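You operate a simulated robot arm through the tools that you are given. There is no shell and no other tool. Be economical: measure what you need, move in short steps, check, and stop when the job is done.

You run a simulated two-armed robot. Do the job below in one go: nothing can be reset, and whatever is moved stays where it is left.

## Task
Take the rag from the top of the ledger table and hang it over the wooden bar on the bulb rack.

It is judged by the outcome, as a careful person would: the job done as asked, and still so three seconds after it is handed in. It fails if anything else is knocked over, pushed out of place, dropped, spilled or broken.

## Robot
Two 7-joint arms with two-finger grippers on one trunk, on a base that drives. Base frame: it is fixed to the floor where the robot stands at the start and does not move with it; the origin is under the middle of the robot, x ahead of it, y to its left, z up; the surface under the hand at the start is at about z = 720. Readings come in mm, rad, newtons and seconds.
The left shoulder is at the start at [27, 175, 1338], the right one opposite. With the tool pointing down near the work surface each hand reaches from about 100 to 740 mm from the robot's upright axis, wherever it stands, measured 20 degrees to its own side. Payload 2.94 kg a hand.
Tool frame (each hand has its own): the origin (TCP) lies between the finger pads and is the grasp point; the fingertips stand 30 mm ahead of it; z points along the fingers, y is the line along which they close. The gripper opens to 138 mm. The gripper's body begins 109 mm behind the TCP.
Orientation is that of the tool frame in the base frame, as a unit quaternion [w, x, y, z]. With the fingers straight down and closing along the base's y, the tool's x points along the base's -x, its y along +y and its z along -z.

## Interface
- The arms move only by the tool send_rows. It takes "left_motion", "right_motion" or both (then of equal length, played together; a hand with none holds still); each is a list of rows, each a list of 7 numbers: the shift along the tool's x, y, z in mm, then the turn, a rotation vector about the tool's x, y, z in rad, then the finger opening in mm, from 0 to 138. In form: [[x, y, z, rx, ry, rz, claw], ...]. A call has 1 to 12 rows; each row is the pose to reach, as a shift and turn from the pose commanded when the call began, along the tool's axes at that moment. Rows are played at 5 a second. More than 50 mm and 0.15 rad between two rows, or a gripper value outside its range, and nothing of the call is played. Where a pose cannot be reached the arm comes as near as it can. A force on the tool above 40 N (or 10 N above the force at the start of the call, whichever is more), or a blocked arm, ends the call early, and 0.2 s more pass. The fingers move at their own pace and stop on an object; they squeeze with about 42 N. The grip force told is the motor's: it shows also when the fingers shut on nothing. Time passes only in rows, and 0.2 s behind the last, so rows that repeat a pose let the fingers close. It gives the time, the measured TCP pose, the force on the tool (base axes), the opening and the grip force at its end, in the units of the frame above (readings bear some noise), with the torque about the TCP (base axes, N m) and any sound that the robot's microphone picked up, and new pictures: "show" is both (left out), scene, wrist or none (wrist: the cameras of the hands that moved).
- Cameras (640 x 400 px; columns grow to the right, rows downward): "scene" is now at [56, 3.8, 1791.4]; the picture's right is [0.05, -1.00, -0.00], its down [-0.91, -0.05, -0.41] and it looks along [0.41, 0.02, -0.91] (base axes); focal length 283 px, centre (320, 200). "left" rides on the left gripper at [71, -19, -146] in its tool frame; the picture's right is [0.26, 0.97, 0.00], its down [-0.85, 0.23, -0.48] and it looks along [-0.46, 0.12, 0.88] (tool axes); focal length 280 px, centre (320, 200). "right" rides on the right gripper at [71, 19, -146] in its tool frame; the picture's right is [-0.26, 0.96, 0.00], its down [-0.85, -0.23, -0.48] and it looks along [-0.46, -0.12, 0.88] (tool axes); focal length 280 px, centre (320, 200). There is no depth. A picture from a camera that has moved, and an enlarged one, comes with that camera's place and axes in the base frame and with its lens.
- slide_trunk(by): slides the trunk up (or, below 0, down) by that many mm; the arms and the scene camera ride with it, the base frame stays. It gives what a move gives, with no picture.
- base_move(legs): drives the robot by 1 to 6 legs, each [ahead, turn to the left] in mm and rad, along the robot's own axes; the way and the turn of a leg run together, so that a leg with both is an arc; at most 1500 mm and 3.142 rad a leg. The arms and the cameras ride along, it lands a little off, and it stops where it bumps. It gives what a move gives, and a new picture of the scene camera.
- pan_tilt(pan, tilt): turns the head with the scene camera to pan (to the left, within 2.094 rad either way) and tilt (down, from -0.506 to 1.204), counted from straight ahead of the robot. It gives what a move gives, and a new picture of the scene camera.
- close_up(camera, box): a new picture of the part [left, top, right, bottom] of that camera's present view, enlarged. It takes no simulated time.
- sign_off(): hands the job in; it is judged then, once.

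Go step by step. Nothing tells you exact positions but the pictures and the camera data: compare them with the known pose of the tool, close in by small moves and look again before you grip or let go. The budget is 120 turns and 260 pictures, counting those below and the enlarged ones. Unless the task says otherwise, let go and move clear before handing in, and close with one line.

The tools are called after "Request:" as a command line: name --argument value ..., lists and objects as JSON in quotes. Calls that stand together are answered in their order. send_rows: Moves the arms, as the interface text tells. Its arguments: {"type":"object","properties":{"left_motion":{"type":"array"},"right_motion":{"type":"array"},"show":{"type":"string","enum":["both","scene","wrist","none"]}},"required":[]} The other tools are called the same way: slide_trunk (by) slides the trunk up or down; base_move (legs) drives the base; pan_tilt (pan, tilt) turns the head that bears the scene camera; close_up (camera, box) takes an enlarged picture of a part of a camera's view; sign_off () hands the job in.

At the start:

```text
t: 0.0
left_tcp_pos: [435.9, 186.2, 837.3]
left_tcp_rot: [0.006, -0.013, 0.994, 0.109]
left_force: [-0.4, 0.1, 0.5]
left_moment: [0.01, 0.02, 0.02]
left_finger_gap: 138.0
left_grasp_force: 0.1
right_tcp_pos: [360.9, -237.0, 953.2]
right_tcp_rot: [0.0, -0.001, 1.0, 0.001]
right_force: [0.3, 0.2, -0.5]
right_moment: [0.01, -0.01, 0.0]
right_finger_gap: 137.8
right_grasp_force: 0.2
trunk travel left (down, up): [-509.0, 225.0]
robot x, y, heading: [2.2, -1.5, 0.003]
head pan, tilt: [0.052, 1.147]
```

scene: 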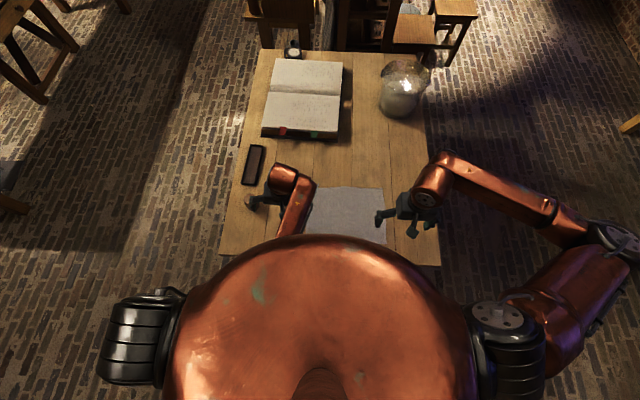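
right: 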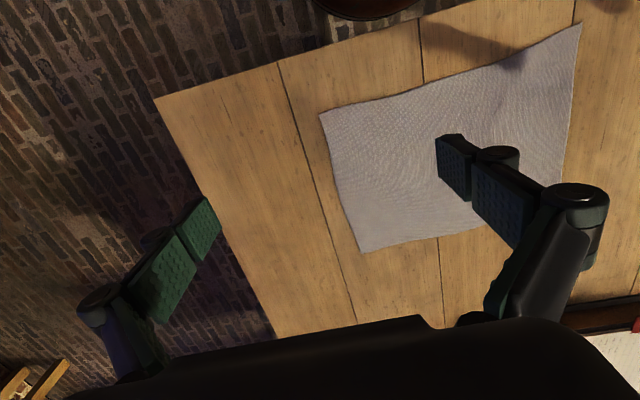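
left: 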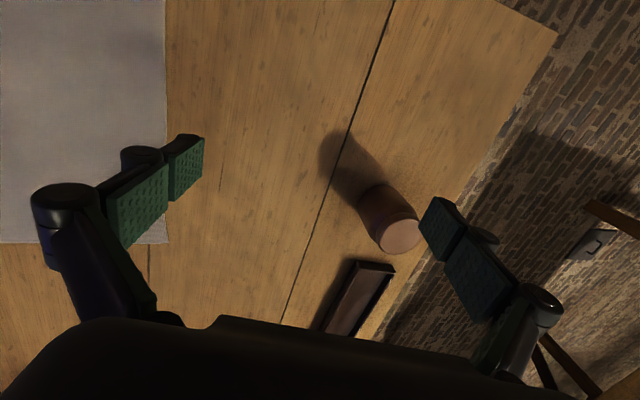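

I see a pale flat cloth on the table close to the robot, with a ledger, a lamp jar and a small cup nearby. I still need to find the bulb rack, so I'll look around with the head first.

Request:
pan_tilt --pan 0.0 --tilt 0.35

Request:
pan_tilt --pan 1.4 --tilt 0.45

Request:
pan_tilt --pan -1.4 --tilt 0.45

```text
t: 1.1
left_tcp_pos: [436.0, 187.6, 837.1]
left_tcp_rot: [0.007, -0.014, 0.994, 0.11]
left_force: [0.2, 0.4, 1.0]
left_moment: [0.03, -0.03, 0.0]
left_finger_gap: 138.2
left_grasp_force: 0.0
right_tcp_pos: [360.8, -237.7, 952.5]
right_tcp_rot: [0.001, -0.001, 1.0, 0.0]
right_force: [0.3, -0.2, 0.3]
right_moment: [0.01, 0.02, -0.01]
right_finger_gap: 138.1
right_grasp_force: 0.1
trunk travel left (down, up): [-509.0, 225.0]
robot x, y, heading: [-1.3, -0.4, -0.003]
head pan, tilt: [0.0, 0.351]
camera scene: at [89.4, 0.6, 1855.5], right [0.0, -1.0, 0.0], down [-0.34, 0.0, -0.94], along [0.94, 0.0, -0.34], focal length 283 px, centre (320, 200)
```

scene: 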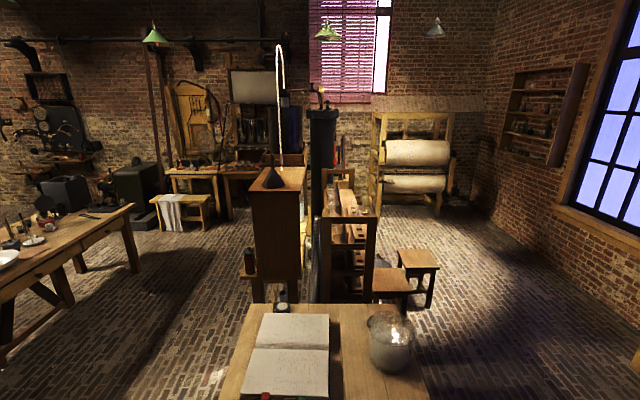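

```text
t: 2.7
left_tcp_pos: [435.3, 188.0, 837.7]
left_tcp_rot: [0.006, -0.014, 0.994, 0.109]
left_force: [-0.3, 0.1, 0.2]
left_moment: [0.01, 0.0, 0.03]
left_finger_gap: 138.0
left_grasp_force: 0.0
right_tcp_pos: [360.0, -237.4, 953.3]
right_tcp_rot: [0.001, 0.0, 1.0, -0.001]
right_force: [-0.2, 0.2, -0.1]
right_moment: [0.01, 0.02, -0.01]
right_finger_gap: 138.3
right_grasp_force: 0.1
trunk travel left (down, up): [-509.0, 225.0]
robot x, y, heading: [-2.1, -2.1, 0.0]
head pan, tilt: [1.4, 0.45]
camera scene: at [12.0, 91.1, 1846.5], right [0.99, -0.17, 0.0], down [-0.07, -0.43, -0.9], along [0.15, 0.89, -0.43], focal length 283 px, centre (320, 200)
```

scene: 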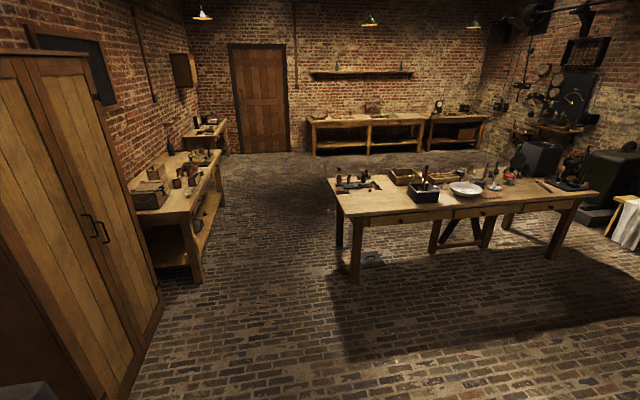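

```text
t: 5.1
left_tcp_pos: [437.3, 186.9, 838.2]
left_tcp_rot: [0.006, -0.014, 0.994, 0.11]
left_force: [0.6, -0.1, -0.8]
left_moment: [-0.01, 0.0, -0.01]
left_finger_gap: 138.0
left_grasp_force: 0.1
right_tcp_pos: [360.6, -237.6, 953.6]
right_tcp_rot: [0.0, 0.0, 1.0, 0.0]
right_force: [-0.5, -0.3, 0.8]
right_moment: [0.04, 0.0, 0.02]
right_finger_gap: 138.1
right_grasp_force: 0.0
trunk travel left (down, up): [-509.0, 225.0]
robot x, y, heading: [2.8, -0.2, 0.001]
head pan, tilt: [-1.4, 0.45]
camera scene: at [12.0, -90.0, 1846.4], right [-0.99, -0.17, 0.0], down [-0.07, 0.43, -0.9], along [0.15, -0.89, -0.44], focal length 283 px, centre (320, 200)
```

scene: 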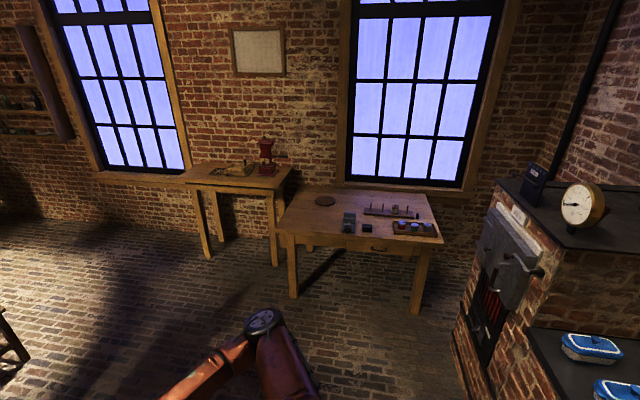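

The room has several candidates, including the wooden frame behind the table and the frame with white rolls. I'll take close-ups ahead and check the other directions too.

Request:
pan_tilt --pan 2.09 --tilt 0.5

Request:
pan_tilt --pan -2.09 --tilt 0.5

Request:
pan_tilt --pan -0.2 --tilt 0.5

Request:
close_up --camera "scene" --box '[160, 0, 480, 200]'

```text
t: 8.1
left_tcp_pos: [435.4, 188.8, 838.1]
left_tcp_rot: [0.007, -0.014, 0.994, 0.11]
left_force: [-1.4, -1.1, 0.7]
left_moment: [0.0, 0.0, 0.0]
left_finger_gap: 138.1
left_grasp_force: 0.1
right_tcp_pos: [361.1, -236.9, 953.9]
right_tcp_rot: [0.0, 0.001, 1.0, 0.0]
right_force: [0.3, -0.7, -0.6]
right_moment: [-0.01, -0.02, -0.02]
right_finger_gap: 138.1
right_grasp_force: 0.0
trunk travel left (down, up): [-509.0, 225.0]
robot x, y, heading: [-1.1, 0.9, 0.001]
head pan, tilt: [2.089, 0.499]
camera scene: at [-48.8, 79.6, 1842.0], right [0.87, 0.5, 0.0], down [0.24, -0.42, -0.88], along [-0.43, 0.76, -0.48], focal length 283 px, centre (320, 200)
```

scene: 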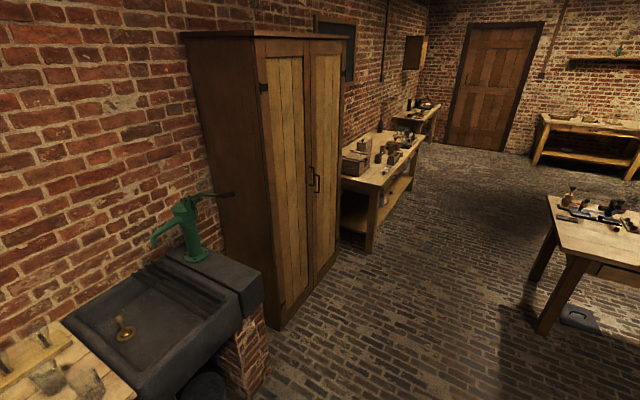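

```text
t: 11.4
left_tcp_pos: [436.8, 188.4, 837.0]
left_tcp_rot: [0.006, -0.013, 0.994, 0.109]
left_force: [-1.1, 0.1, 0.0]
left_moment: [0.01, 0.03, 0.01]
left_finger_gap: 137.8
left_grasp_force: 0.0
right_tcp_pos: [361.3, -237.1, 952.9]
right_tcp_rot: [0.001, -0.001, 1.0, 0.0]
right_force: [0.6, -0.1, -0.6]
right_moment: [0.02, -0.01, -0.01]
right_finger_gap: 138.2
right_grasp_force: 0.0
trunk travel left (down, up): [-509.0, 225.0]
robot x, y, heading: [-3.7, 1.8, 0.001]
head pan, tilt: [-2.089, 0.499]
camera scene: at [-48.8, -78.5, 1842.0], right [-0.87, 0.5, 0.0], down [0.24, 0.42, -0.88], along [-0.43, -0.76, -0.48], focal length 283 px, centre (320, 200)
```

scene: 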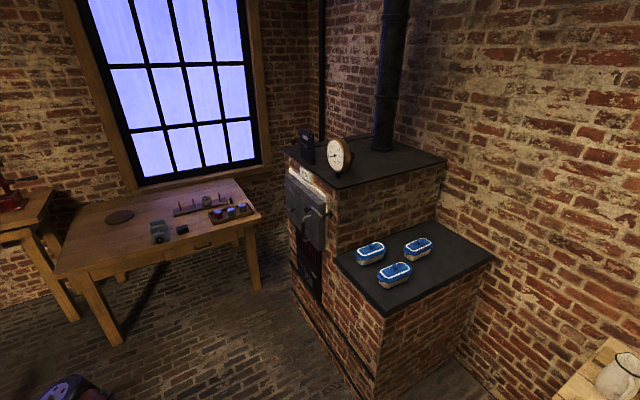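

```text
t: 13.3
left_tcp_pos: [436.1, 188.9, 837.9]
left_tcp_rot: [0.006, -0.014, 0.994, 0.109]
left_force: [0.1, 0.6, 0.6]
left_moment: [-0.01, 0.01, 0.0]
left_finger_gap: 138.2
left_grasp_force: 0.1
right_tcp_pos: [361.3, -236.9, 952.0]
right_tcp_rot: [0.0, 0.0, 1.0, 0.0]
right_force: [-0.9, -0.7, 0.0]
right_moment: [0.0, 0.0, 0.01]
right_finger_gap: 137.9
right_grasp_force: 0.0
trunk travel left (down, up): [-509.0, 225.0]
robot x, y, heading: [2.9, 1.1, 0.001]
head pan, tilt: [-0.201, 0.499]
camera scene: at [85.4, -17.6, 1841.9], right [-0.2, -0.98, 0.0], down [-0.47, 0.1, -0.88], along [0.86, -0.18, -0.48], focal length 283 px, centre (320, 200)
```

scene: 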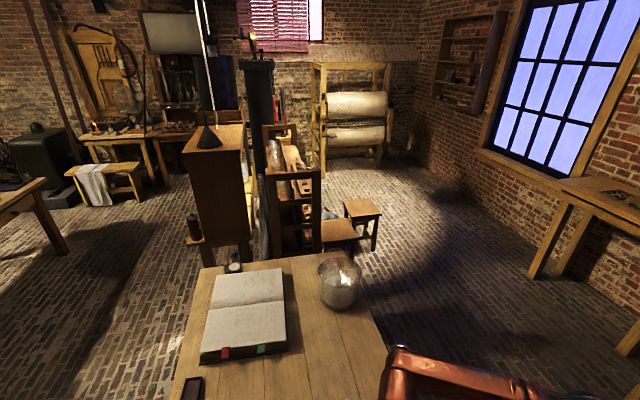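

```text
2.00 times, centred on (320, 100) of scene
camera zoom: at [85.4, -17.6, 1841.9], right [-0.2, -0.98, 0.0], down [-0.47, 0.1, -0.88], along [0.86, -0.18, -0.48], focal length 566 px, centre (320, 400)
```

zoom: 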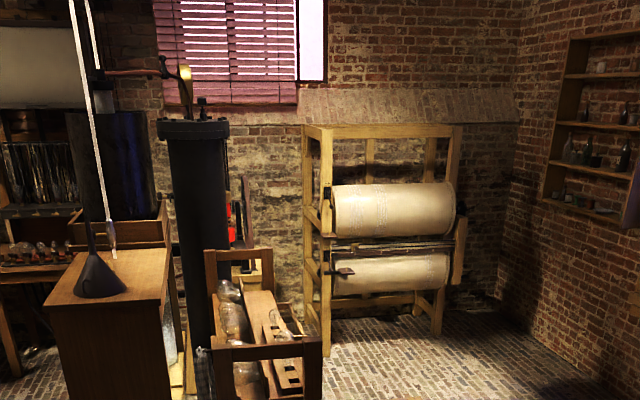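

The frame just behind the table holds glass bulbs, so it looks like the bulb rack. I'll zoom in on it.

Request:
close_up --camera "scene" --box '[220, 110, 380, 260]'

Request:
pan_tilt --pan 0.6 --tilt 0.3

Request:
close_up --camera "scene" --box '[200, 70, 520, 270]'

```text
2.67 times, centred on (300, 185) of scene
camera zoom: at [85.4, -17.6, 1841.9], right [-0.2, -0.98, 0.0], down [-0.47, 0.1, -0.88], along [0.86, -0.18, -0.48], focal length 755 px, centre (373, 240)
```

zoom: 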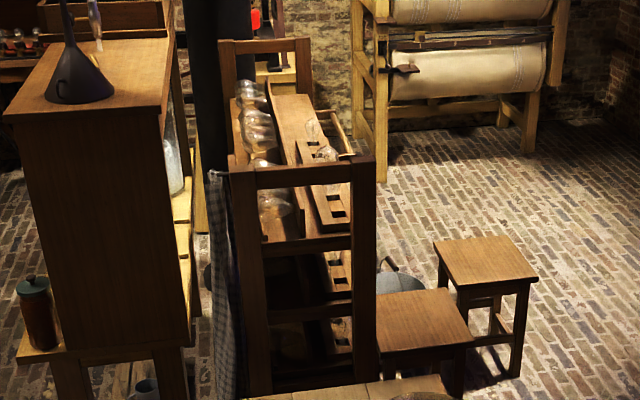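

```text
t: 14.4
left_tcp_pos: [435.9, 187.7, 836.6]
left_tcp_rot: [0.006, -0.014, 0.994, 0.11]
left_force: [0.2, 0.2, 1.1]
left_moment: [0.02, 0.02, -0.02]
left_finger_gap: 138.0
left_grasp_force: 0.1
right_tcp_pos: [361.7, -237.1, 952.2]
right_tcp_rot: [0.0, -0.001, 1.0, 0.0]
right_force: [-0.4, 0.8, 0.0]
right_moment: [0.03, 0.01, -0.01]
right_finger_gap: 137.9
right_grasp_force: 0.0
trunk travel left (down, up): [-509.0, 225.0]
robot x, y, heading: [0.5, -1.5, 0.003]
head pan, tilt: [0.6, 0.3]
camera scene: at [73.4, 53.2, 1860.3], right [0.56, -0.83, 0.0], down [-0.24, -0.17, -0.96], along [0.79, 0.54, -0.3], focal length 283 px, centre (320, 200)
```

scene: 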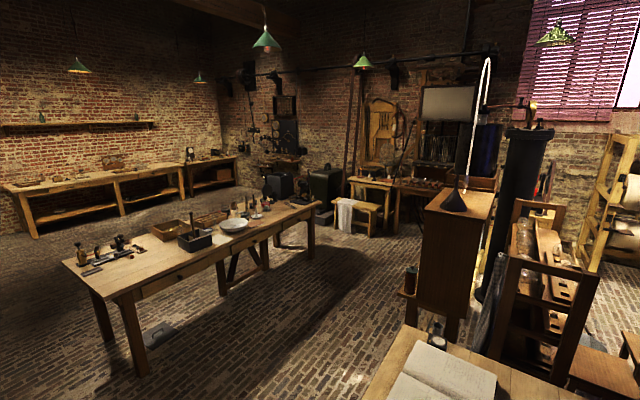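

```text
2.00 times, centred on (360, 170) of scene
camera zoom: at [73.4, 53.2, 1860.3], right [0.56, -0.83, 0.0], down [-0.24, -0.17, -0.96], along [0.79, 0.54, -0.3], focal length 566 px, centre (240, 260)
```

zoom: 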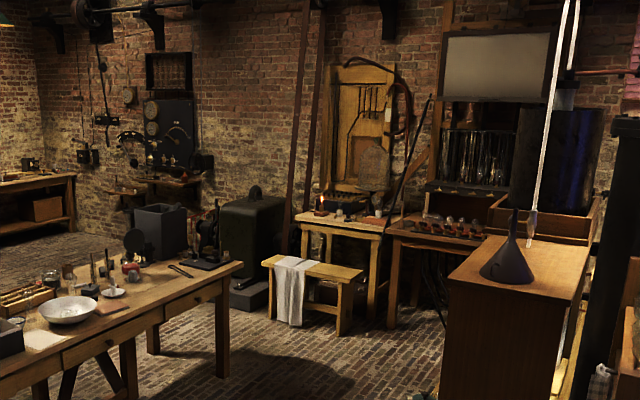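

The bulb rack stands just past the table, at x about 1500–2560, y about -15 to -320, and about 1230 high. A light-coloured thin bar seems to run along its right side. I'll raise the trunk and zoom in there.

Request:
slide_trunk --by 220

Request:
pan_tilt --pan -0.2 --tilt 0.6

Request:
close_up --camera "scene" --box '[250, 100, 350, 180]'

Request:
close_up --camera "scene" --box '[250, 160, 400, 280]'

```text
t: 16.8
left_tcp_pos: [435.1, 250.8, 1052.6]
left_tcp_rot: [0.006, -0.02, 0.986, 0.166]
left_force: [-0.3, 0.9, 0.4]
left_moment: [0.01, 0.04, 0.0]
left_finger_gap: 138.0
left_grasp_force: 0.0
right_tcp_pos: [361.6, -237.1, 1173.3]
right_tcp_rot: [0.0, 0.0, 1.0, 0.001]
right_force: [-0.1, 0.2, -0.4]
right_moment: [-0.04, 0.01, -0.03]
right_finger_gap: 137.9
right_grasp_force: 0.1
trunk travel left (down, up): [-729.0, 5.0]
robot x, y, heading: [3.8, -1.3, -0.001]
head pan, tilt: [0.6, 0.3]
```

```text
t: 17.9
left_tcp_pos: [439.8, 249.7, 1054.9]
left_tcp_rot: [0.009, -0.022, 0.986, 0.164]
left_force: [0.9, -0.3, 0.4]
left_moment: [0.03, 0.01, -0.01]
left_finger_gap: 138.1
left_grasp_force: 0.0
right_tcp_pos: [360.5, -238.0, 1173.3]
right_tcp_rot: [0.001, 0.0, 1.0, 0.0]
right_force: [0.9, -0.4, 0.6]
right_moment: [0.01, 0.02, 0.01]
right_finger_gap: 138.0
right_grasp_force: 0.0
trunk travel left (down, up): [-729.0, 5.0]
robot x, y, heading: [-0.3, 1.7, -0.0]
head pan, tilt: [-0.201, 0.6]
camera scene: at [68.9, -16.9, 2052.5], right [-0.2, -0.98, 0.0], down [-0.55, 0.11, -0.83], along [0.81, -0.16, -0.56], focal length 283 px, centre (320, 200)
```

scene: 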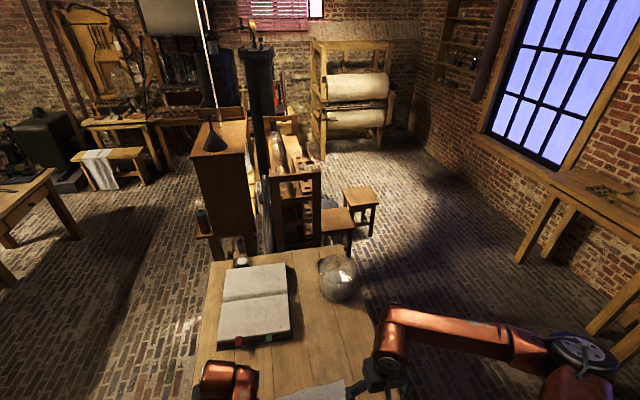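

```text
5.00 times, centred on (300, 140) of scene
camera zoom: at [68.9, -16.9, 2052.5], right [-0.2, -0.98, 0.0], down [-0.55, 0.11, -0.83], along [0.81, -0.16, -0.56], focal length 1415 px, centre (420, 500)
```

zoom: 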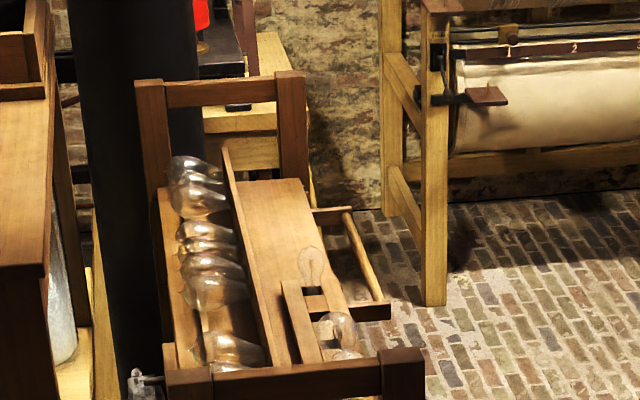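

```text
3.33 times, centred on (325, 220) of scene
camera zoom: at [68.9, -16.9, 2052.5], right [-0.2, -0.98, 0.0], down [-0.55, 0.11, -0.83], along [0.81, -0.16, -0.56], focal length 943 px, centre (303, 133)
```

zoom: 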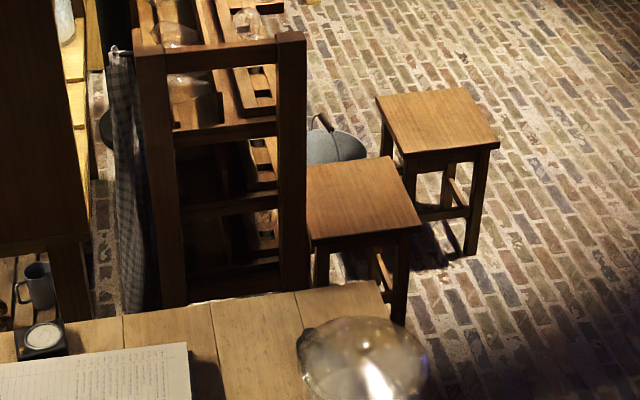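

The bar is a dowel held between two short arms on the rack's right side. It is roughly at x 2300–2620, y about -400, z about 940, and two stools stand nearby. I'll lower the trunk and bring the right hand over the middle of the rag's far edge.

Request:
slide_trunk --by -220

Request:
send_rows --right_motion '[[-31, 21, 10, 0, 0, 0, 138], [-62, 42, 20, 0, 0, 0, 120], [-93, 63, 30, 0, 0, 0, 100], [-124, 84, 40, 0, 0, 0, 80], [-155, 105, 50, 0, 0, 0, 70], [-186, 126, 60, 0, 0, 0, 60], [-200, 147, 70, 0, 0, 0, 60], [-200, 147, 70, 0, 0, 0, 60]]' --show "wrist"

Request:
pan_tilt --pan -0.05 --tilt 1.147

```text
t: 18.6
left_tcp_pos: [440.5, 263.3, 1028.7]
left_tcp_rot: [0.008, -0.024, 0.984, 0.177]
left_force: [0.2, -0.1, 0.4]
left_moment: [-0.02, -0.01, 0.04]
left_finger_gap: 137.8
left_grasp_force: 0.1
right_tcp_pos: [361.2, -237.0, 1145.2]
right_tcp_rot: [0.0, 0.0, 1.0, 0.001]
right_force: [-0.4, 0.8, 0.1]
right_moment: [0.02, 0.0, -0.03]
right_finger_gap: 137.8
right_grasp_force: 0.0
trunk travel left (down, up): [-701.0, 33.0]
robot x, y, heading: [-0.5, 0.4, -0.002]
head pan, tilt: [-0.201, 0.6]
stopped: the arm was blocked; the commanded pose is now the measured one
```

```text
t: 20.4
left_tcp_pos: [438.1, 261.7, 1028.6]
left_tcp_rot: [0.009, -0.022, 0.984, 0.176]
left_force: [0.0, 0.9, -0.9]
left_moment: [0.02, -0.01, 0.0]
left_finger_gap: 137.9
left_grasp_force: 0.1
right_tcp_pos: [563.1, -91.0, 1073.9]
right_tcp_rot: [0.0, 0.001, 1.0, 0.0]
right_force: [-1.1, 0.1, 0.4]
right_moment: [0.06, -0.05, -0.02]
right_finger_gap: 59.9
right_grasp_force: 0.1
trunk travel left (down, up): [-701.0, 33.0]
robot x, y, heading: [-2.8, -2.0, -0.001]
head pan, tilt: [-0.201, 0.6]
camera right: at [491.1, -70.4, 1221.4], right [0.26, 0.97, 0.0], down [0.85, -0.23, 0.48], along [0.46, -0.12, -0.88], focal length 280 px, centre (320, 200)
```

right: 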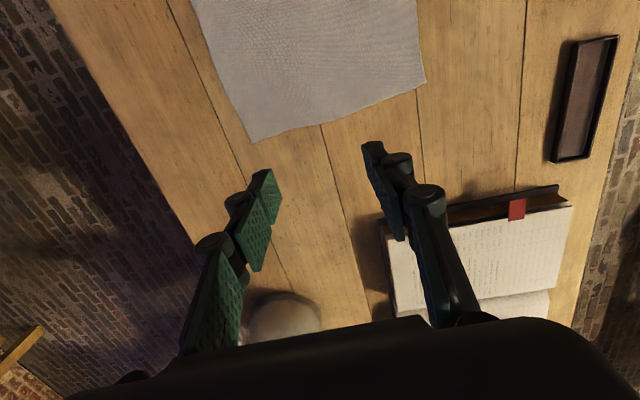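

```text
t: 21.4
left_tcp_pos: [438.9, 263.1, 1027.7]
left_tcp_rot: [0.01, -0.024, 0.984, 0.177]
left_force: [-0.3, -0.4, -0.2]
left_moment: [0.0, 0.0, 0.02]
left_finger_gap: 138.3
left_grasp_force: 0.0
right_tcp_pos: [561.4, -89.9, 1074.7]
right_tcp_rot: [0.0, 0.0, 1.0, 0.0]
right_force: [-0.2, -1.0, 0.4]
right_moment: [-0.04, -0.03, 0.0]
right_finger_gap: 59.6
right_grasp_force: 0.0
trunk travel left (down, up): [-701.0, 33.0]
robot x, y, heading: [-0.2, 1.0, 0.002]
head pan, tilt: [-0.051, 1.147]
camera scene: at [42.8, -2.2, 1983.1], right [-0.05, -1.0, 0.0], down [-0.91, 0.05, -0.41], along [0.41, -0.02, -0.91], focal length 283 px, centre (320, 200)
```

scene: 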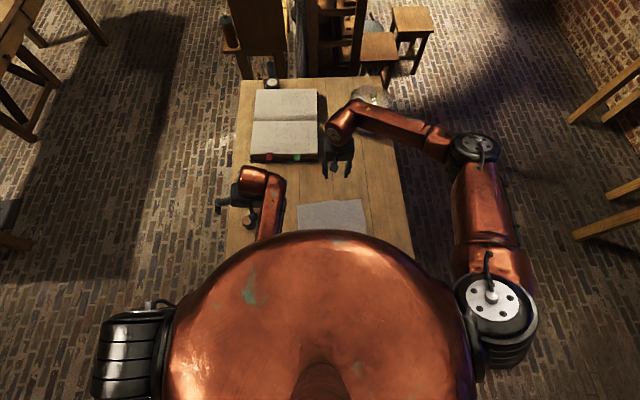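

The rag's far edge runs from about (602,-227) to (584,90), so its middle is near (593,-68). The trunk stopped because the left arm was blocked, so I'll lift the left hand and try lowering again.

Request:
send_rows --left_motion '[[-20, 0, -30, 0, 0, 0, 100], [-40, 0, -60, 0, 0, 0, 60], [-60, 0, -90, 0, 0, 0, 40], [-80, 0, -120, 0, 0, 0, 20]]' --show "none"

Request:
slide_trunk --by -190

```text
t: 22.6
left_tcp_pos: [523.9, 294.7, 1155.5]
left_tcp_rot: [0.014, -0.052, 0.972, 0.229]
left_force: [-0.4, -0.3, -0.2]
left_moment: [-0.03, -0.01, 0.02]
left_finger_gap: 37.5
left_grasp_force: 1.2
right_tcp_pos: [561.9, -90.6, 1076.5]
right_tcp_rot: [0.0, 0.0, 1.0, -0.001]
right_force: [0.3, 1.0, -0.7]
right_moment: [-0.03, -0.04, -0.05]
right_finger_gap: 60.2
right_grasp_force: 0.1
trunk travel left (down, up): [-701.0, 33.0]
robot x, y, heading: [1.7, -2.2, 0.002]
head pan, tilt: [-0.051, 1.147]
stopped in row 4 (left hand): the arm was blocked; the commanded pose is now the measured one
```

```text
t: 24.6
left_tcp_pos: [526.1, 313.3, 968.7]
left_tcp_rot: [0.015, -0.059, 0.967, 0.246]
left_force: [-1.4, -0.2, 1.2]
left_moment: [0.0, -0.02, -0.02]
left_finger_gap: 19.7
left_grasp_force: 0.1
right_tcp_pos: [562.8, -89.3, 884.9]
right_tcp_rot: [-0.001, 0.0, 1.0, 0.0]
right_force: [-0.4, 0.9, -0.1]
right_moment: [-0.02, -0.03, -0.01]
right_finger_gap: 59.7
right_grasp_force: 0.1
trunk travel left (down, up): [-511.0, 223.0]
robot x, y, heading: [4.2, -0.8, -0.001]
head pan, tilt: [-0.051, 1.147]
```

The trunk is down and both hands are clear. Now I'll bring the right hand just above the rag's edge and look.

Request:
send_rows --right_motion '[[-6, 7, 32, 0, 0, 0, 50], [-12, 14, 64, 0, 0, 0, 45], [-17, 21, 95, 0, 0, 0, 45], [-17, 21, 95, 0, 0, 0, 45]]' --show "wrist"

Request:
close_up --camera "right" --box '[200, 40, 440, 190]'

```text
t: 25.6
left_tcp_pos: [527.1, 313.6, 970.9]
left_tcp_rot: [0.016, -0.061, 0.968, 0.245]
left_force: [-0.4, 0.0, 0.0]
left_moment: [0.0, -0.03, 0.0]
left_finger_gap: 20.0
left_grasp_force: 0.1
right_tcp_pos: [580.5, -69.0, 789.8]
right_tcp_rot: [0.0, -0.001, 1.0, 0.0]
right_force: [-0.2, 0.4, 0.2]
right_moment: [-0.03, 0.03, 0.02]
right_finger_gap: 44.8
right_grasp_force: 0.0
trunk travel left (down, up): [-511.0, 223.0]
robot x, y, heading: [-2.2, 1.5, -0.002]
head pan, tilt: [-0.051, 1.147]
camera right: at [508.5, -49.5, 935.8], right [0.26, 0.97, 0.0], down [0.85, -0.23, 0.48], along [0.46, -0.12, -0.88], focal length 280 px, centre (320, 200)
```

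right: 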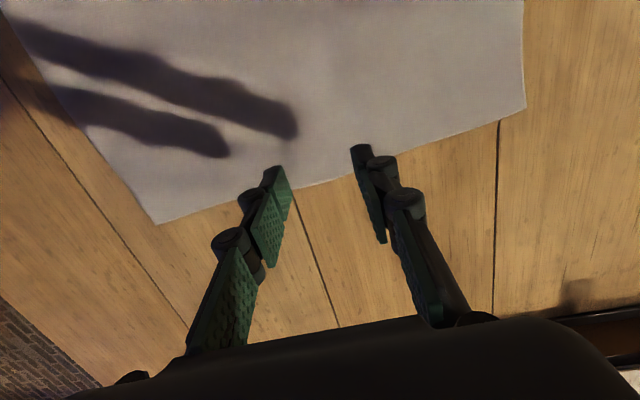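

```text
2.67 times, centred on (320, 115) of right
camera zoom: at [508.5, -49.5, 935.8], right [0.26, 0.97, 0.0], down [0.85, -0.23, 0.48], along [0.46, -0.12, -0.88], focal length 748 px, centre (320, 427)
```

zoom: 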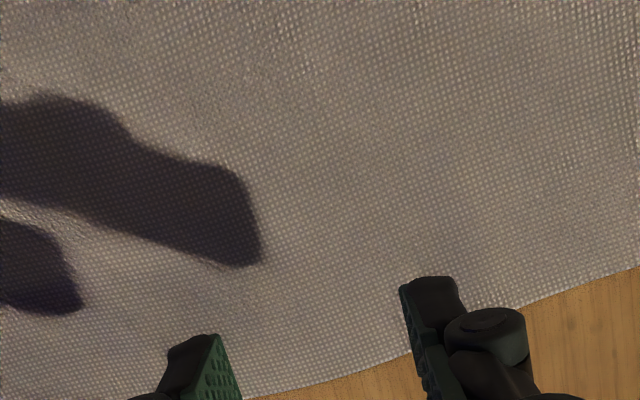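

The fingers straddle the middle of the far edge. I'll go down until the tips touch the cloth, then close.

Request:
send_rows --right_motion '[[4, 0, 15, 0, 0, 0, 45], [4, 0, 30, 0, 0, 0, 45], [4, 0, 36, 0, 0, 0, 45], [4, 0, 40, 0, 0, 0, 45]]' --show "wrist"

```text
t: 26.6
left_tcp_pos: [528.3, 312.6, 971.9]
left_tcp_rot: [0.019, -0.06, 0.968, 0.243]
left_force: [0.4, -0.4, -0.4]
left_moment: [0.02, 0.0, 0.01]
left_finger_gap: 20.0
left_grasp_force: 0.1
right_tcp_pos: [577.4, -70.1, 751.1]
right_tcp_rot: [0.001, 0.0, 1.0, 0.0]
right_force: [-2.2, 0.0, 9.9]
right_moment: [-0.06, 0.01, -0.02]
right_finger_gap: 45.0
right_grasp_force: 0.1
trunk travel left (down, up): [-511.0, 223.0]
robot x, y, heading: [0.2, -1.4, -0.002]
head pan, tilt: [-0.051, 1.147]
camera right: at [505.2, -49.1, 897.5], right [0.26, 0.96, 0.0], down [0.85, -0.23, 0.48], along [0.46, -0.12, -0.88], focal length 280 px, centre (320, 200)
```

right: 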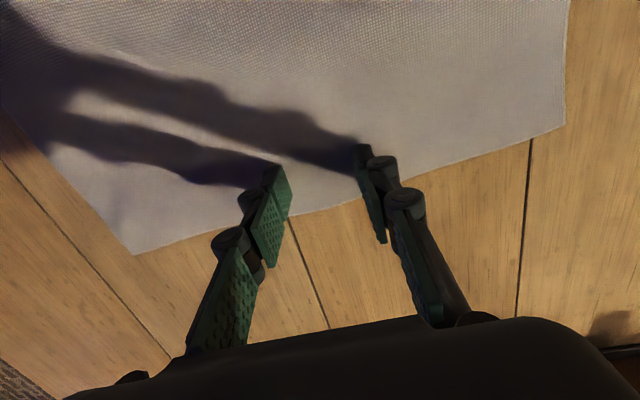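

The fingertips are touching with about 10 N. I'll close here and then lift a little.

Request:
send_rows --right_motion '[[0, 0, 0, 0, 0, 0, 25], [0, 0, 0, 0, 0, 0, 10], [0, 0, 0, 0, 0, 0, 0], [0, 0, 0, 0, 0, 0, 0], [0, 0, 0, 0, 0, 0, 0], [0, 0, -20, 0, 0, 0, 0], [0, 0, -50, 0, 0, 0, 0], [0, 0, -80, 0, 0, 0, 0]]'

```text
t: 28.4
left_tcp_pos: [528.5, 310.6, 971.3]
left_tcp_rot: [0.018, -0.06, 0.968, 0.243]
left_force: [-0.3, -0.1, -0.6]
left_moment: [0.03, -0.01, 0.03]
left_finger_gap: 20.0
left_grasp_force: 0.1
right_tcp_pos: [574.7, -69.8, 829.2]
right_tcp_rot: [-0.001, 0.0, 1.0, -0.001]
right_force: [0.6, 0.5, 1.1]
right_moment: [0.05, -0.02, 0.0]
right_finger_gap: 5.2
right_grasp_force: 30.2
trunk travel left (down, up): [-511.0, 223.0]
robot x, y, heading: [-1.4, -0.8, -0.002]
head pan, tilt: [-0.051, 1.147]
camera scene: at [55.1, -2.1, 1793.4], right [-0.05, -1.0, 0.0], down [-0.91, 0.05, -0.41], along [0.41, -0.02, -0.91], focal length 283 px, centre (320, 200)
camera right: at [503.8, -49.3, 975.1], right [0.26, 0.97, 0.0], down [0.85, -0.23, 0.48], along [0.46, -0.13, -0.88], focal length 280 px, centre (320, 200)
```

scene: 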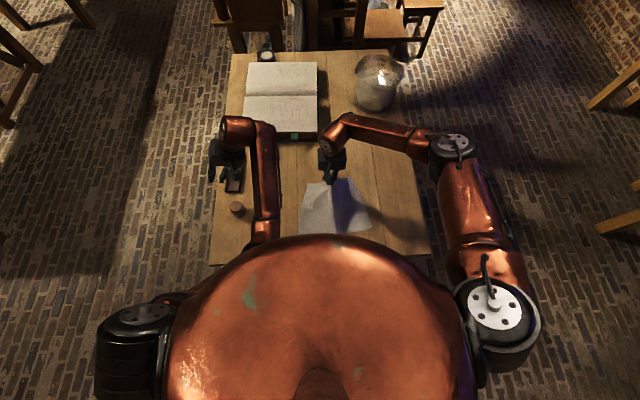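
right: 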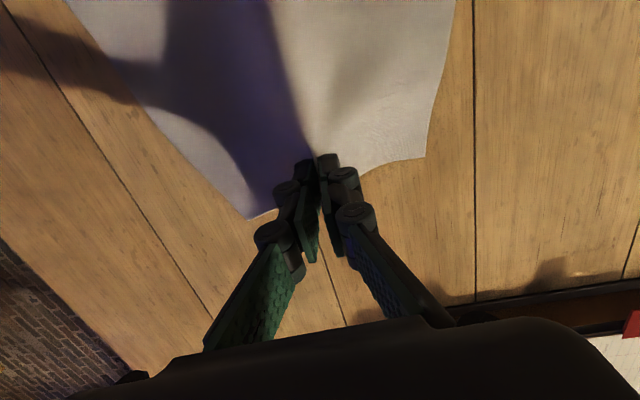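

The rag is gripped. I'll lift it well clear of the table.

Request:
send_rows --right_motion '[[0, 0, -45, 0, 0, 0, 0], [10, 0, -90, 0, 0, 0, 0], [20, 0, -135, 0, 0, 0, 0], [40, -10, -178, 0, 0, 0, 0], [60, -20, -220, 0, 0, 0, 0], [80, -40, -260, 0, 0, 0, 0], [100, -60, -295, 0, 0, 0, 0], [120, -80, -330, 0, 0, 0, 0], [120, -80, -330, 0, 0, 0, 0]]'

```text
t: 30.4
left_tcp_pos: [530.4, 313.1, 971.7]
left_tcp_rot: [0.018, -0.059, 0.968, 0.243]
left_force: [0.4, 0.1, -1.1]
left_moment: [-0.02, 0.02, -0.01]
left_finger_gap: 19.8
left_grasp_force: 0.0
right_tcp_pos: [454.4, -153.3, 1157.6]
right_tcp_rot: [0.0, 0.0, 1.0, -0.001]
right_force: [0.1, 0.0, 0.6]
right_moment: [-0.01, 0.01, 0.03]
right_finger_gap: 1.5
right_grasp_force: 34.5
trunk travel left (down, up): [-511.0, 223.0]
robot x, y, heading: [2.0, -0.2, -0.002]
head pan, tilt: [-0.051, 1.147]
camera scene: at [57.1, -1.8, 1793.2], right [-0.05, -1.0, 0.0], down [-0.91, 0.05, -0.41], along [0.41, -0.02, -0.91], focal length 283 px, centre (320, 200)
camera right: at [383.9, -133.2, 1304.2], right [0.26, 0.97, 0.0], down [0.85, -0.23, 0.47], along [0.46, -0.13, -0.88], focal length 280 px, centre (320, 200)
```

scene: 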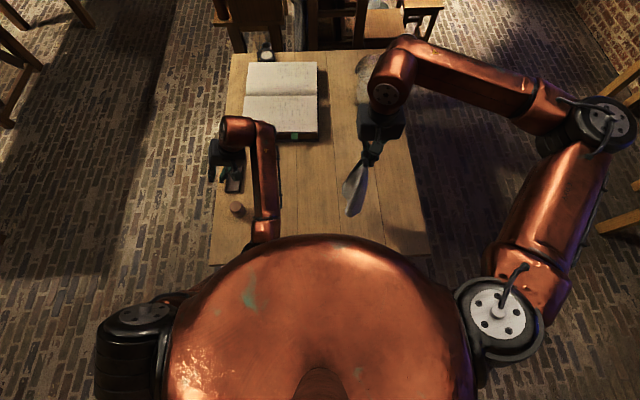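
right: 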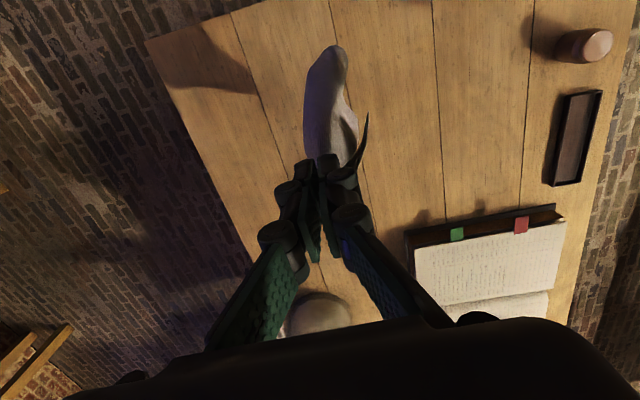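

The rag hangs free from the right hand. I'll back off a little, turn right, and drive down the aisle on the right of the table.

Request:
base_move --legs '[[-150, 0], [0, -1.571], [950, 0], [0, 1.571]]'

Request:
pan_tilt --pan 0.15 --tilt 0.5

```text
t: 43.9
left_tcp_pos: [376.6, -648.3, 971.1]
left_tcp_rot: [0.026, -0.029, 0.969, 0.243]
left_force: [-0.7, 0.0, 0.9]
left_moment: [0.01, -0.02, -0.01]
left_finger_gap: 19.8
left_grasp_force: 0.0
right_tcp_pos: [273.3, -1107.7, 1156.6]
right_tcp_rot: [0.0, 0.03, 1.0, 0.0]
right_force: [-0.4, -0.2, 0.0]
right_moment: [0.0, 0.03, 0.02]
right_finger_gap: 0.3
right_grasp_force: 25.5
trunk travel left (down, up): [-511.0, 223.0]
robot x, y, heading: [-169.8, -930.5, -0.068]
head pan, tilt: [-0.051, 1.147]
camera scene: at [-115.6, -931.7, 1793.3], right [-0.11, -0.99, 0.0], down [-0.91, 0.1, -0.41], along [0.41, -0.05, -0.91], focal length 283 px, centre (320, 200)
```

scene: 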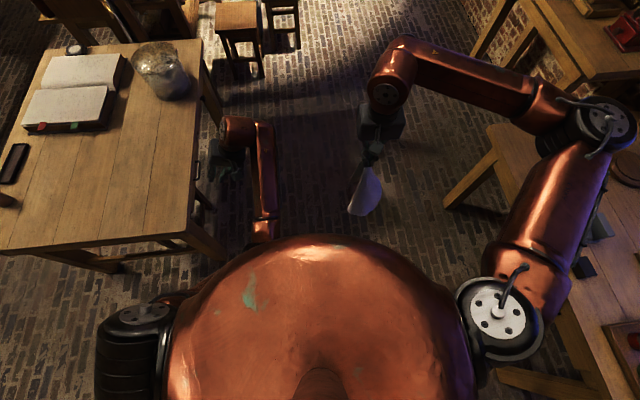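

```text
t: 44.9
left_tcp_pos: [376.7, -644.2, 974.0]
left_tcp_rot: [0.027, -0.029, 0.969, 0.245]
left_force: [0.0, -0.1, -0.3]
left_moment: [0.0, 0.02, -0.02]
left_finger_gap: 19.9
left_grasp_force: 0.0
right_tcp_pos: [273.2, -1108.9, 1157.5]
right_tcp_rot: [0.0, 0.032, 1.0, 0.0]
right_force: [-0.1, 0.2, 2.3]
right_moment: [0.0, 0.03, 0.01]
right_finger_gap: 0.9
right_grasp_force: 32.0
trunk travel left (down, up): [-511.0, 223.0]
robot x, y, heading: [-171.4, -925.8, -0.065]
head pan, tilt: [0.15, 0.499]
camera scene: at [-84.5, -917.2, 1843.9], right [0.09, -1.0, 0.0], down [-0.48, -0.04, -0.88], along [0.87, 0.08, -0.48], focal length 283 px, centre (320, 200)
```

scene: 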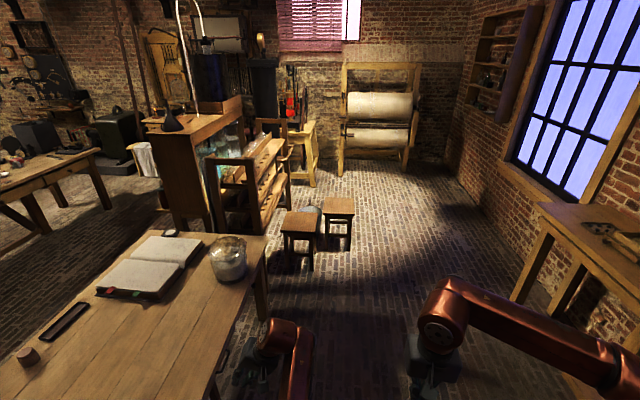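

I can see the rack and stools clearly from here. I'll zoom in to measure the bar before driving on.

Request:
close_up --camera "scene" --box '[200, 110, 360, 210]'

Request:
close_up --camera "scene" --box '[210, 160, 370, 280]'

Request:
close_up --camera "right" --box '[160, 0, 480, 200]'

```text
4.00 times, centred on (280, 160) of scene
camera zoom: at [-84.5, -917.2, 1843.9], right [0.09, -1.0, 0.0], down [-0.48, -0.04, -0.88], along [0.87, 0.08, -0.48], focal length 1132 px, centre (480, 360)
```

zoom: 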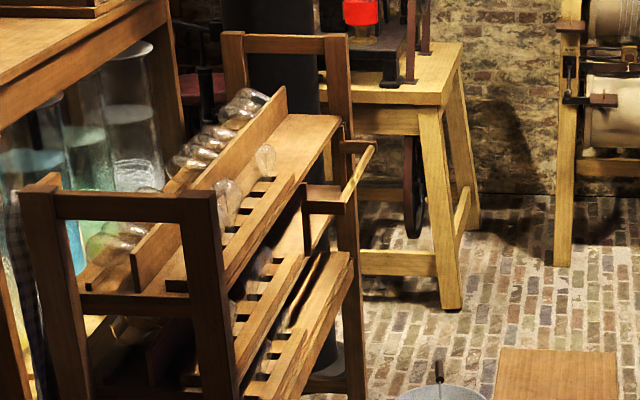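

```text
3.33 times, centred on (290, 220) of scene
camera zoom: at [-84.5, -917.2, 1843.9], right [0.09, -1.0, 0.0], down [-0.48, -0.04, -0.88], along [0.87, 0.08, -0.48], focal length 943 px, centre (420, 133)
```

zoom: 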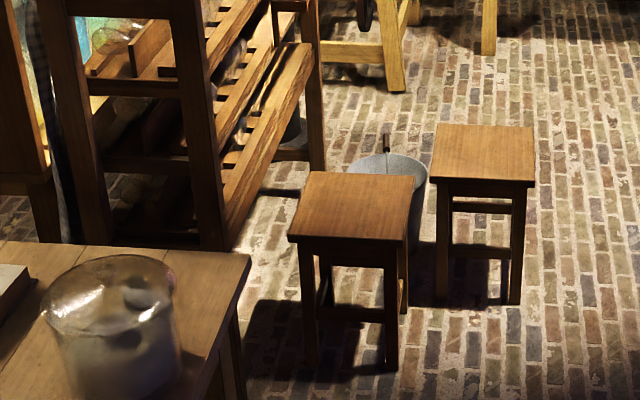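

```text
2.00 times, centred on (320, 100) of right
camera zoom: at [203.0, -1083.3, 1304.3], right [0.32, 0.95, 0.0], down [0.83, -0.28, 0.48], along [0.45, -0.15, -0.88], focal length 561 px, centre (320, 400)
```

zoom: 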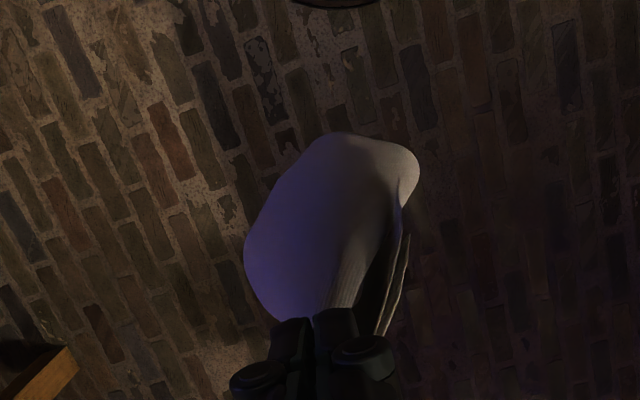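

I take the bar to run from x of about 2330 to 2690 at y about -404 and z about 935. The stools are near (1941,-570) and (2276,-905), with a bucket near (2480,-610). I'll go around them on the window side and approach from the far side of the bar.

Request:
base_move --legs '[[0, -0.265], [1765, 0]]'

```text
refused: 1765 is not a number from -1500 to 1500
```

Request:
base_move --legs '[[0, -0.265], [1400, 0], [365, 0], [0, 0.33]]'

Request:
pan_tilt --pan 0.6 --tilt 0.5

```text
t: 55.8
left_tcp_pos: [2052.1, -1160.1, 973.0]
left_tcp_rot: [0.017, -0.067, 0.967, 0.247]
left_force: [-0.5, 0.7, -0.6]
left_moment: [-0.01, 0.01, 0.02]
left_finger_gap: 20.3
left_grasp_force: 0.1
right_tcp_pos: [1984.4, -1629.1, 1157.6]
right_tcp_rot: [0.001, -0.006, 1.0, 0.0]
right_force: [0.3, 0.1, -0.4]
right_moment: [-0.04, 0.0, 0.0]
right_finger_gap: 2.4
right_grasp_force: 34.1
trunk travel left (down, up): [-511.0, 223.0]
robot x, y, heading: [1525.5, -1481.2, 0.015]
head pan, tilt: [0.15, 0.499]
camera scene: at [1613.2, -1466.0, 1843.9], right [0.16, -0.99, 0.0], down [-0.47, -0.08, -0.88], along [0.87, 0.14, -0.48], focal length 283 px, centre (320, 200)
```

scene: 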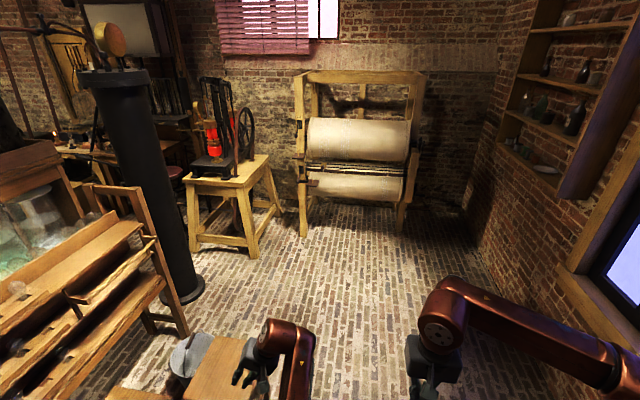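

```text
t: 56.7
left_tcp_pos: [2053.3, -1160.4, 973.2]
left_tcp_rot: [0.017, -0.066, 0.967, 0.247]
left_force: [-0.9, 0.7, -0.5]
left_moment: [0.01, 0.01, 0.0]
left_finger_gap: 20.2
left_grasp_force: 0.0
right_tcp_pos: [1983.3, -1628.8, 1157.6]
right_tcp_rot: [-0.001, -0.007, 1.0, 0.0]
right_force: [0.0, 0.1, 0.9]
right_moment: [-0.01, 0.02, -0.01]
right_finger_gap: 0.2
right_grasp_force: 29.4
trunk travel left (down, up): [-511.0, 223.0]
robot x, y, heading: [1523.0, -1480.9, 0.016]
head pan, tilt: [0.6, 0.499]
camera scene: at [1597.5, -1429.1, 1843.9], right [0.57, -0.82, 0.0], down [-0.39, -0.27, -0.88], along [0.72, 0.5, -0.48], focal length 283 px, centre (320, 200)
```

scene: 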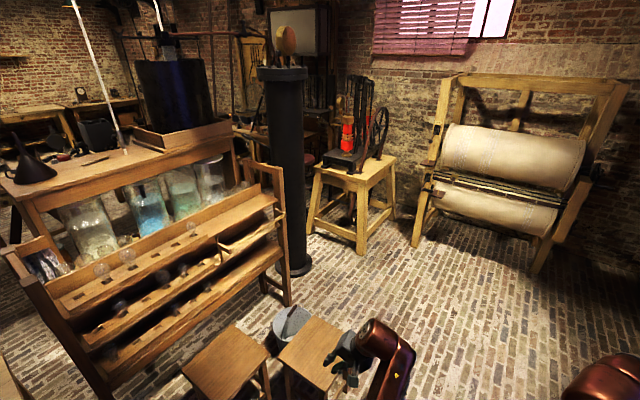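

Request:
close_up --camera "scene" --box '[190, 180, 310, 255]'

Request:
close_up --camera "scene" --box '[160, 220, 400, 370]'

```text
5.33 times, centred on (250, 218) of scene
camera zoom: at [1597.5, -1429.1, 1843.9], right [0.57, -0.82, 0.0], down [-0.39, -0.27, -0.88], along [0.72, 0.5, -0.48], focal length 1510 px, centre (693, 107)
```

zoom: 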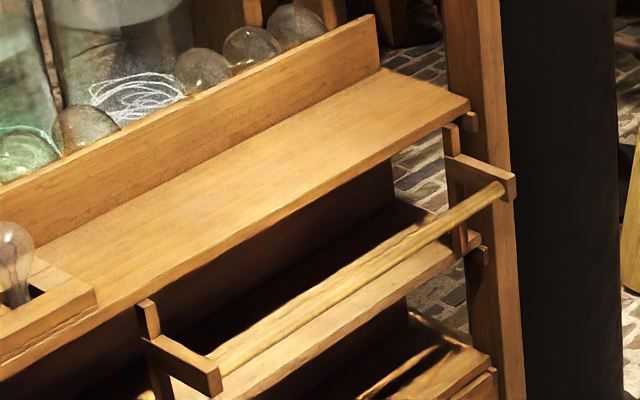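

```text
2.67 times, centred on (280, 295) of scene
camera zoom: at [1597.5, -1429.1, 1843.9], right [0.57, -0.82, 0.0], down [-0.39, -0.27, -0.88], along [0.72, 0.5, -0.48], focal length 755 px, centre (427, -53)
```

zoom: 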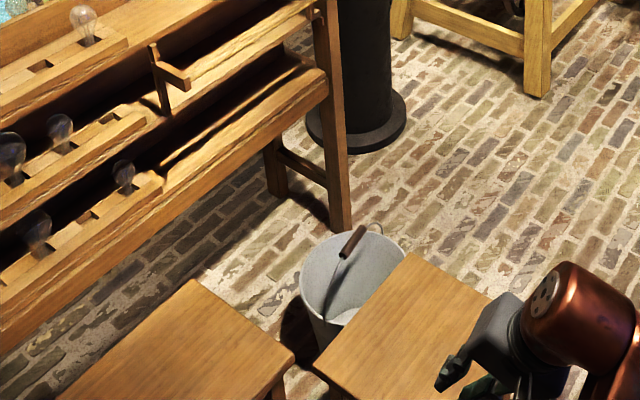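

From here the bar is well measured: x about 2270–2673, y about -396, z about 935, about 65 mm out from the rack. I'll draw both hands in and raise the trunk before driving around to the far side.

Request:
send_rows --right_motion '[[28, -16, 0, 0, 0, 0, 0], [56, -33, 0, 0, 0, 0, 0], [84, -50, 0, 0, 0, 0, 0], [112, -66, 0, 0, 0, 0, 0], [140, -82, 0, 0, 0, 0, 0]]' --left_motion '[[36, 6, -22, 0, 0, 0, 10], [71, 12, -45, 0, 0, 0, 10], [107, 18, -67, 0, 0, 0, 10], [142, 24, -90, 0, 0, 0, 10], [178, 29, -112, 0, 0, 0, 10]]' --show "none"

Request:
slide_trunk --by 150

Request:
pan_tilt --pan -0.1 --tilt 0.9

```text
t: 57.4
left_tcp_pos: [1987.1, -1097.3, 1045.9]
left_tcp_rot: [0.041, -0.104, 0.942, 0.318]
left_force: [0.0, 0.1, 0.6]
left_moment: [-0.02, 0.0, 0.0]
left_finger_gap: 10.1
left_grasp_force: 0.1
left hand out of reach, approached as far as the arm can: row 2, 3
right_tcp_pos: [1919.9, -1667.4, 1155.0]
right_tcp_rot: [-0.001, -0.006, 1.0, 0.0]
right_force: [0.8, -0.3, 1.5]
right_moment: [-0.01, -0.06, -0.01]
right_finger_gap: 0.3
right_grasp_force: 27.7
trunk travel left (down, up): [-511.0, 223.0]
robot x, y, heading: [1527.1, -1483.1, 0.012]
head pan, tilt: [0.6, 0.499]
stopped in row 3 (left hand): the arm was blocked; the commanded pose is now the measured one
```

```text
t: 59.2
left_tcp_pos: [1984.7, -1061.6, 1212.5]
left_tcp_rot: [0.043, -0.121, 0.927, 0.351]
left_force: [-0.7, -0.2, 0.0]
left_moment: [0.0, 0.0, -0.01]
left_finger_gap: 9.7
left_grasp_force: 0.0
right_tcp_pos: [1920.3, -1667.7, 1306.7]
right_tcp_rot: [-0.001, -0.006, 1.0, 0.0]
right_force: [0.5, -1.7, -0.3]
right_moment: [-0.05, -0.01, 0.01]
right_finger_gap: 0.9
right_grasp_force: 32.9
trunk travel left (down, up): [-661.0, 73.0]
robot x, y, heading: [1526.6, -1483.2, 0.01]
head pan, tilt: [0.6, 0.499]
```

```text
t: 60.2
left_tcp_pos: [1986.7, -1061.5, 1213.6]
left_tcp_rot: [0.045, -0.122, 0.928, 0.348]
left_force: [0.5, 0.4, -0.1]
left_moment: [-0.01, -0.02, 0.03]
left_finger_gap: 10.0
left_grasp_force: 0.0
right_tcp_pos: [1921.8, -1666.3, 1306.6]
right_tcp_rot: [0.0, -0.006, 1.0, 0.0]
right_force: [-0.5, -0.9, -0.8]
right_moment: [-0.03, 0.03, 0.0]
right_finger_gap: 0.8
right_grasp_force: 27.2
trunk travel left (down, up): [-661.0, 73.0]
robot x, y, heading: [1524.9, -1478.9, 0.017]
head pan, tilt: [-0.099, 0.901]
camera scene: at [1586.0, -1487.8, 1959.9], right [-0.09, -1.0, 0.0], down [-0.78, 0.07, -0.62], along [0.62, -0.05, -0.78], focal length 283 px, centre (320, 200)
```

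scene: 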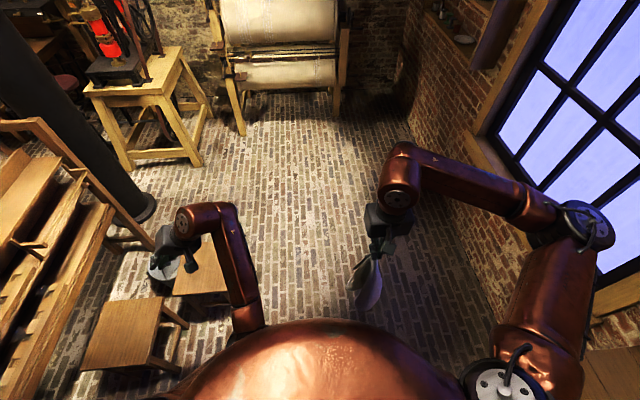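

The left arm sits wide but high, and the way ahead is open. I'll drive to about x 3150, turn left to face the rack's end, and look before turning in.

Request:
base_move --legs '[[1000, 0], [625, 0], [0, 1.554]]'

Request:
pan_tilt --pan 0.35 --tilt 0.6

```text
t: 72.4
left_tcp_pos: [2789.8, -993.5, 1215.3]
left_tcp_rot: [0.204, 0.725, -0.592, -0.286]
left_force: [-0.1, -0.6, 0.5]
left_moment: [0.02, -0.03, 0.0]
left_finger_gap: 9.8
left_grasp_force: 0.0
right_tcp_pos: [3387.7, -1097.8, 1305.2]
right_tcp_rot: [0.0, -0.69, 0.724, -0.001]
right_force: [-0.6, -0.3, -1.6]
right_moment: [0.03, 0.1, -0.03]
right_finger_gap: 1.5
right_grasp_force: 28.3
trunk travel left (down, up): [-661.0, 73.0]
robot x, y, heading: [3179.3, -1481.0, 1.521]
head pan, tilt: [-0.099, 0.901]
camera scene: at [3191.8, -1421.4, 1959.9], right [0.99, -0.15, 0.0], down [-0.12, -0.78, -0.62], along [0.09, 0.61, -0.78], focal length 283 px, centre (320, 200)
```

scene: 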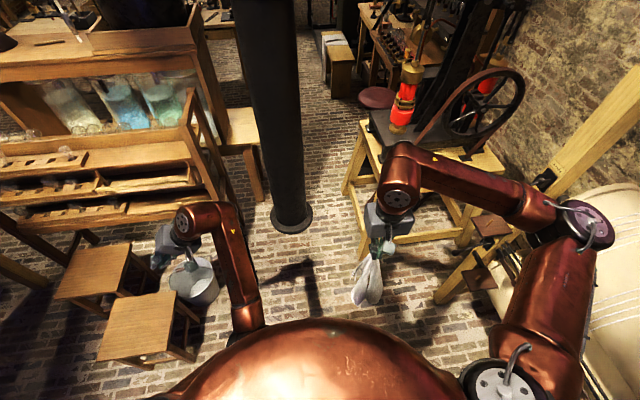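

```text
t: 73.3
left_tcp_pos: [2787.4, -992.9, 1217.4]
left_tcp_rot: [0.205, 0.724, -0.591, -0.289]
left_force: [-0.1, -0.4, -0.7]
left_moment: [-0.02, 0.04, 0.01]
left_finger_gap: 9.7
left_grasp_force: 0.0
right_tcp_pos: [3388.3, -1097.6, 1306.5]
right_tcp_rot: [-0.001, -0.689, 0.725, -0.001]
right_force: [0.3, -0.6, 1.6]
right_moment: [-0.04, 0.02, 0.02]
right_finger_gap: 0.4
right_grasp_force: 29.7
trunk travel left (down, up): [-661.0, 73.0]
robot x, y, heading: [3183.7, -1477.1, 1.517]
head pan, tilt: [0.351, 0.6]
camera scene: at [3154.5, -1411.7, 1984.6], right [0.96, 0.3, 0.0], down [0.17, -0.54, -0.82], along [-0.24, 0.79, -0.57], focal length 283 px, centre (320, 200)
```

scene: 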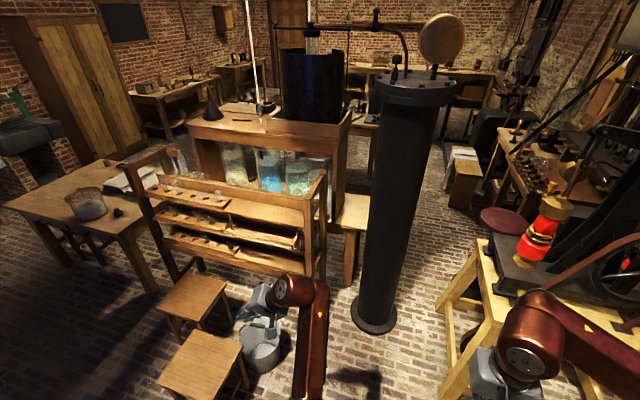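

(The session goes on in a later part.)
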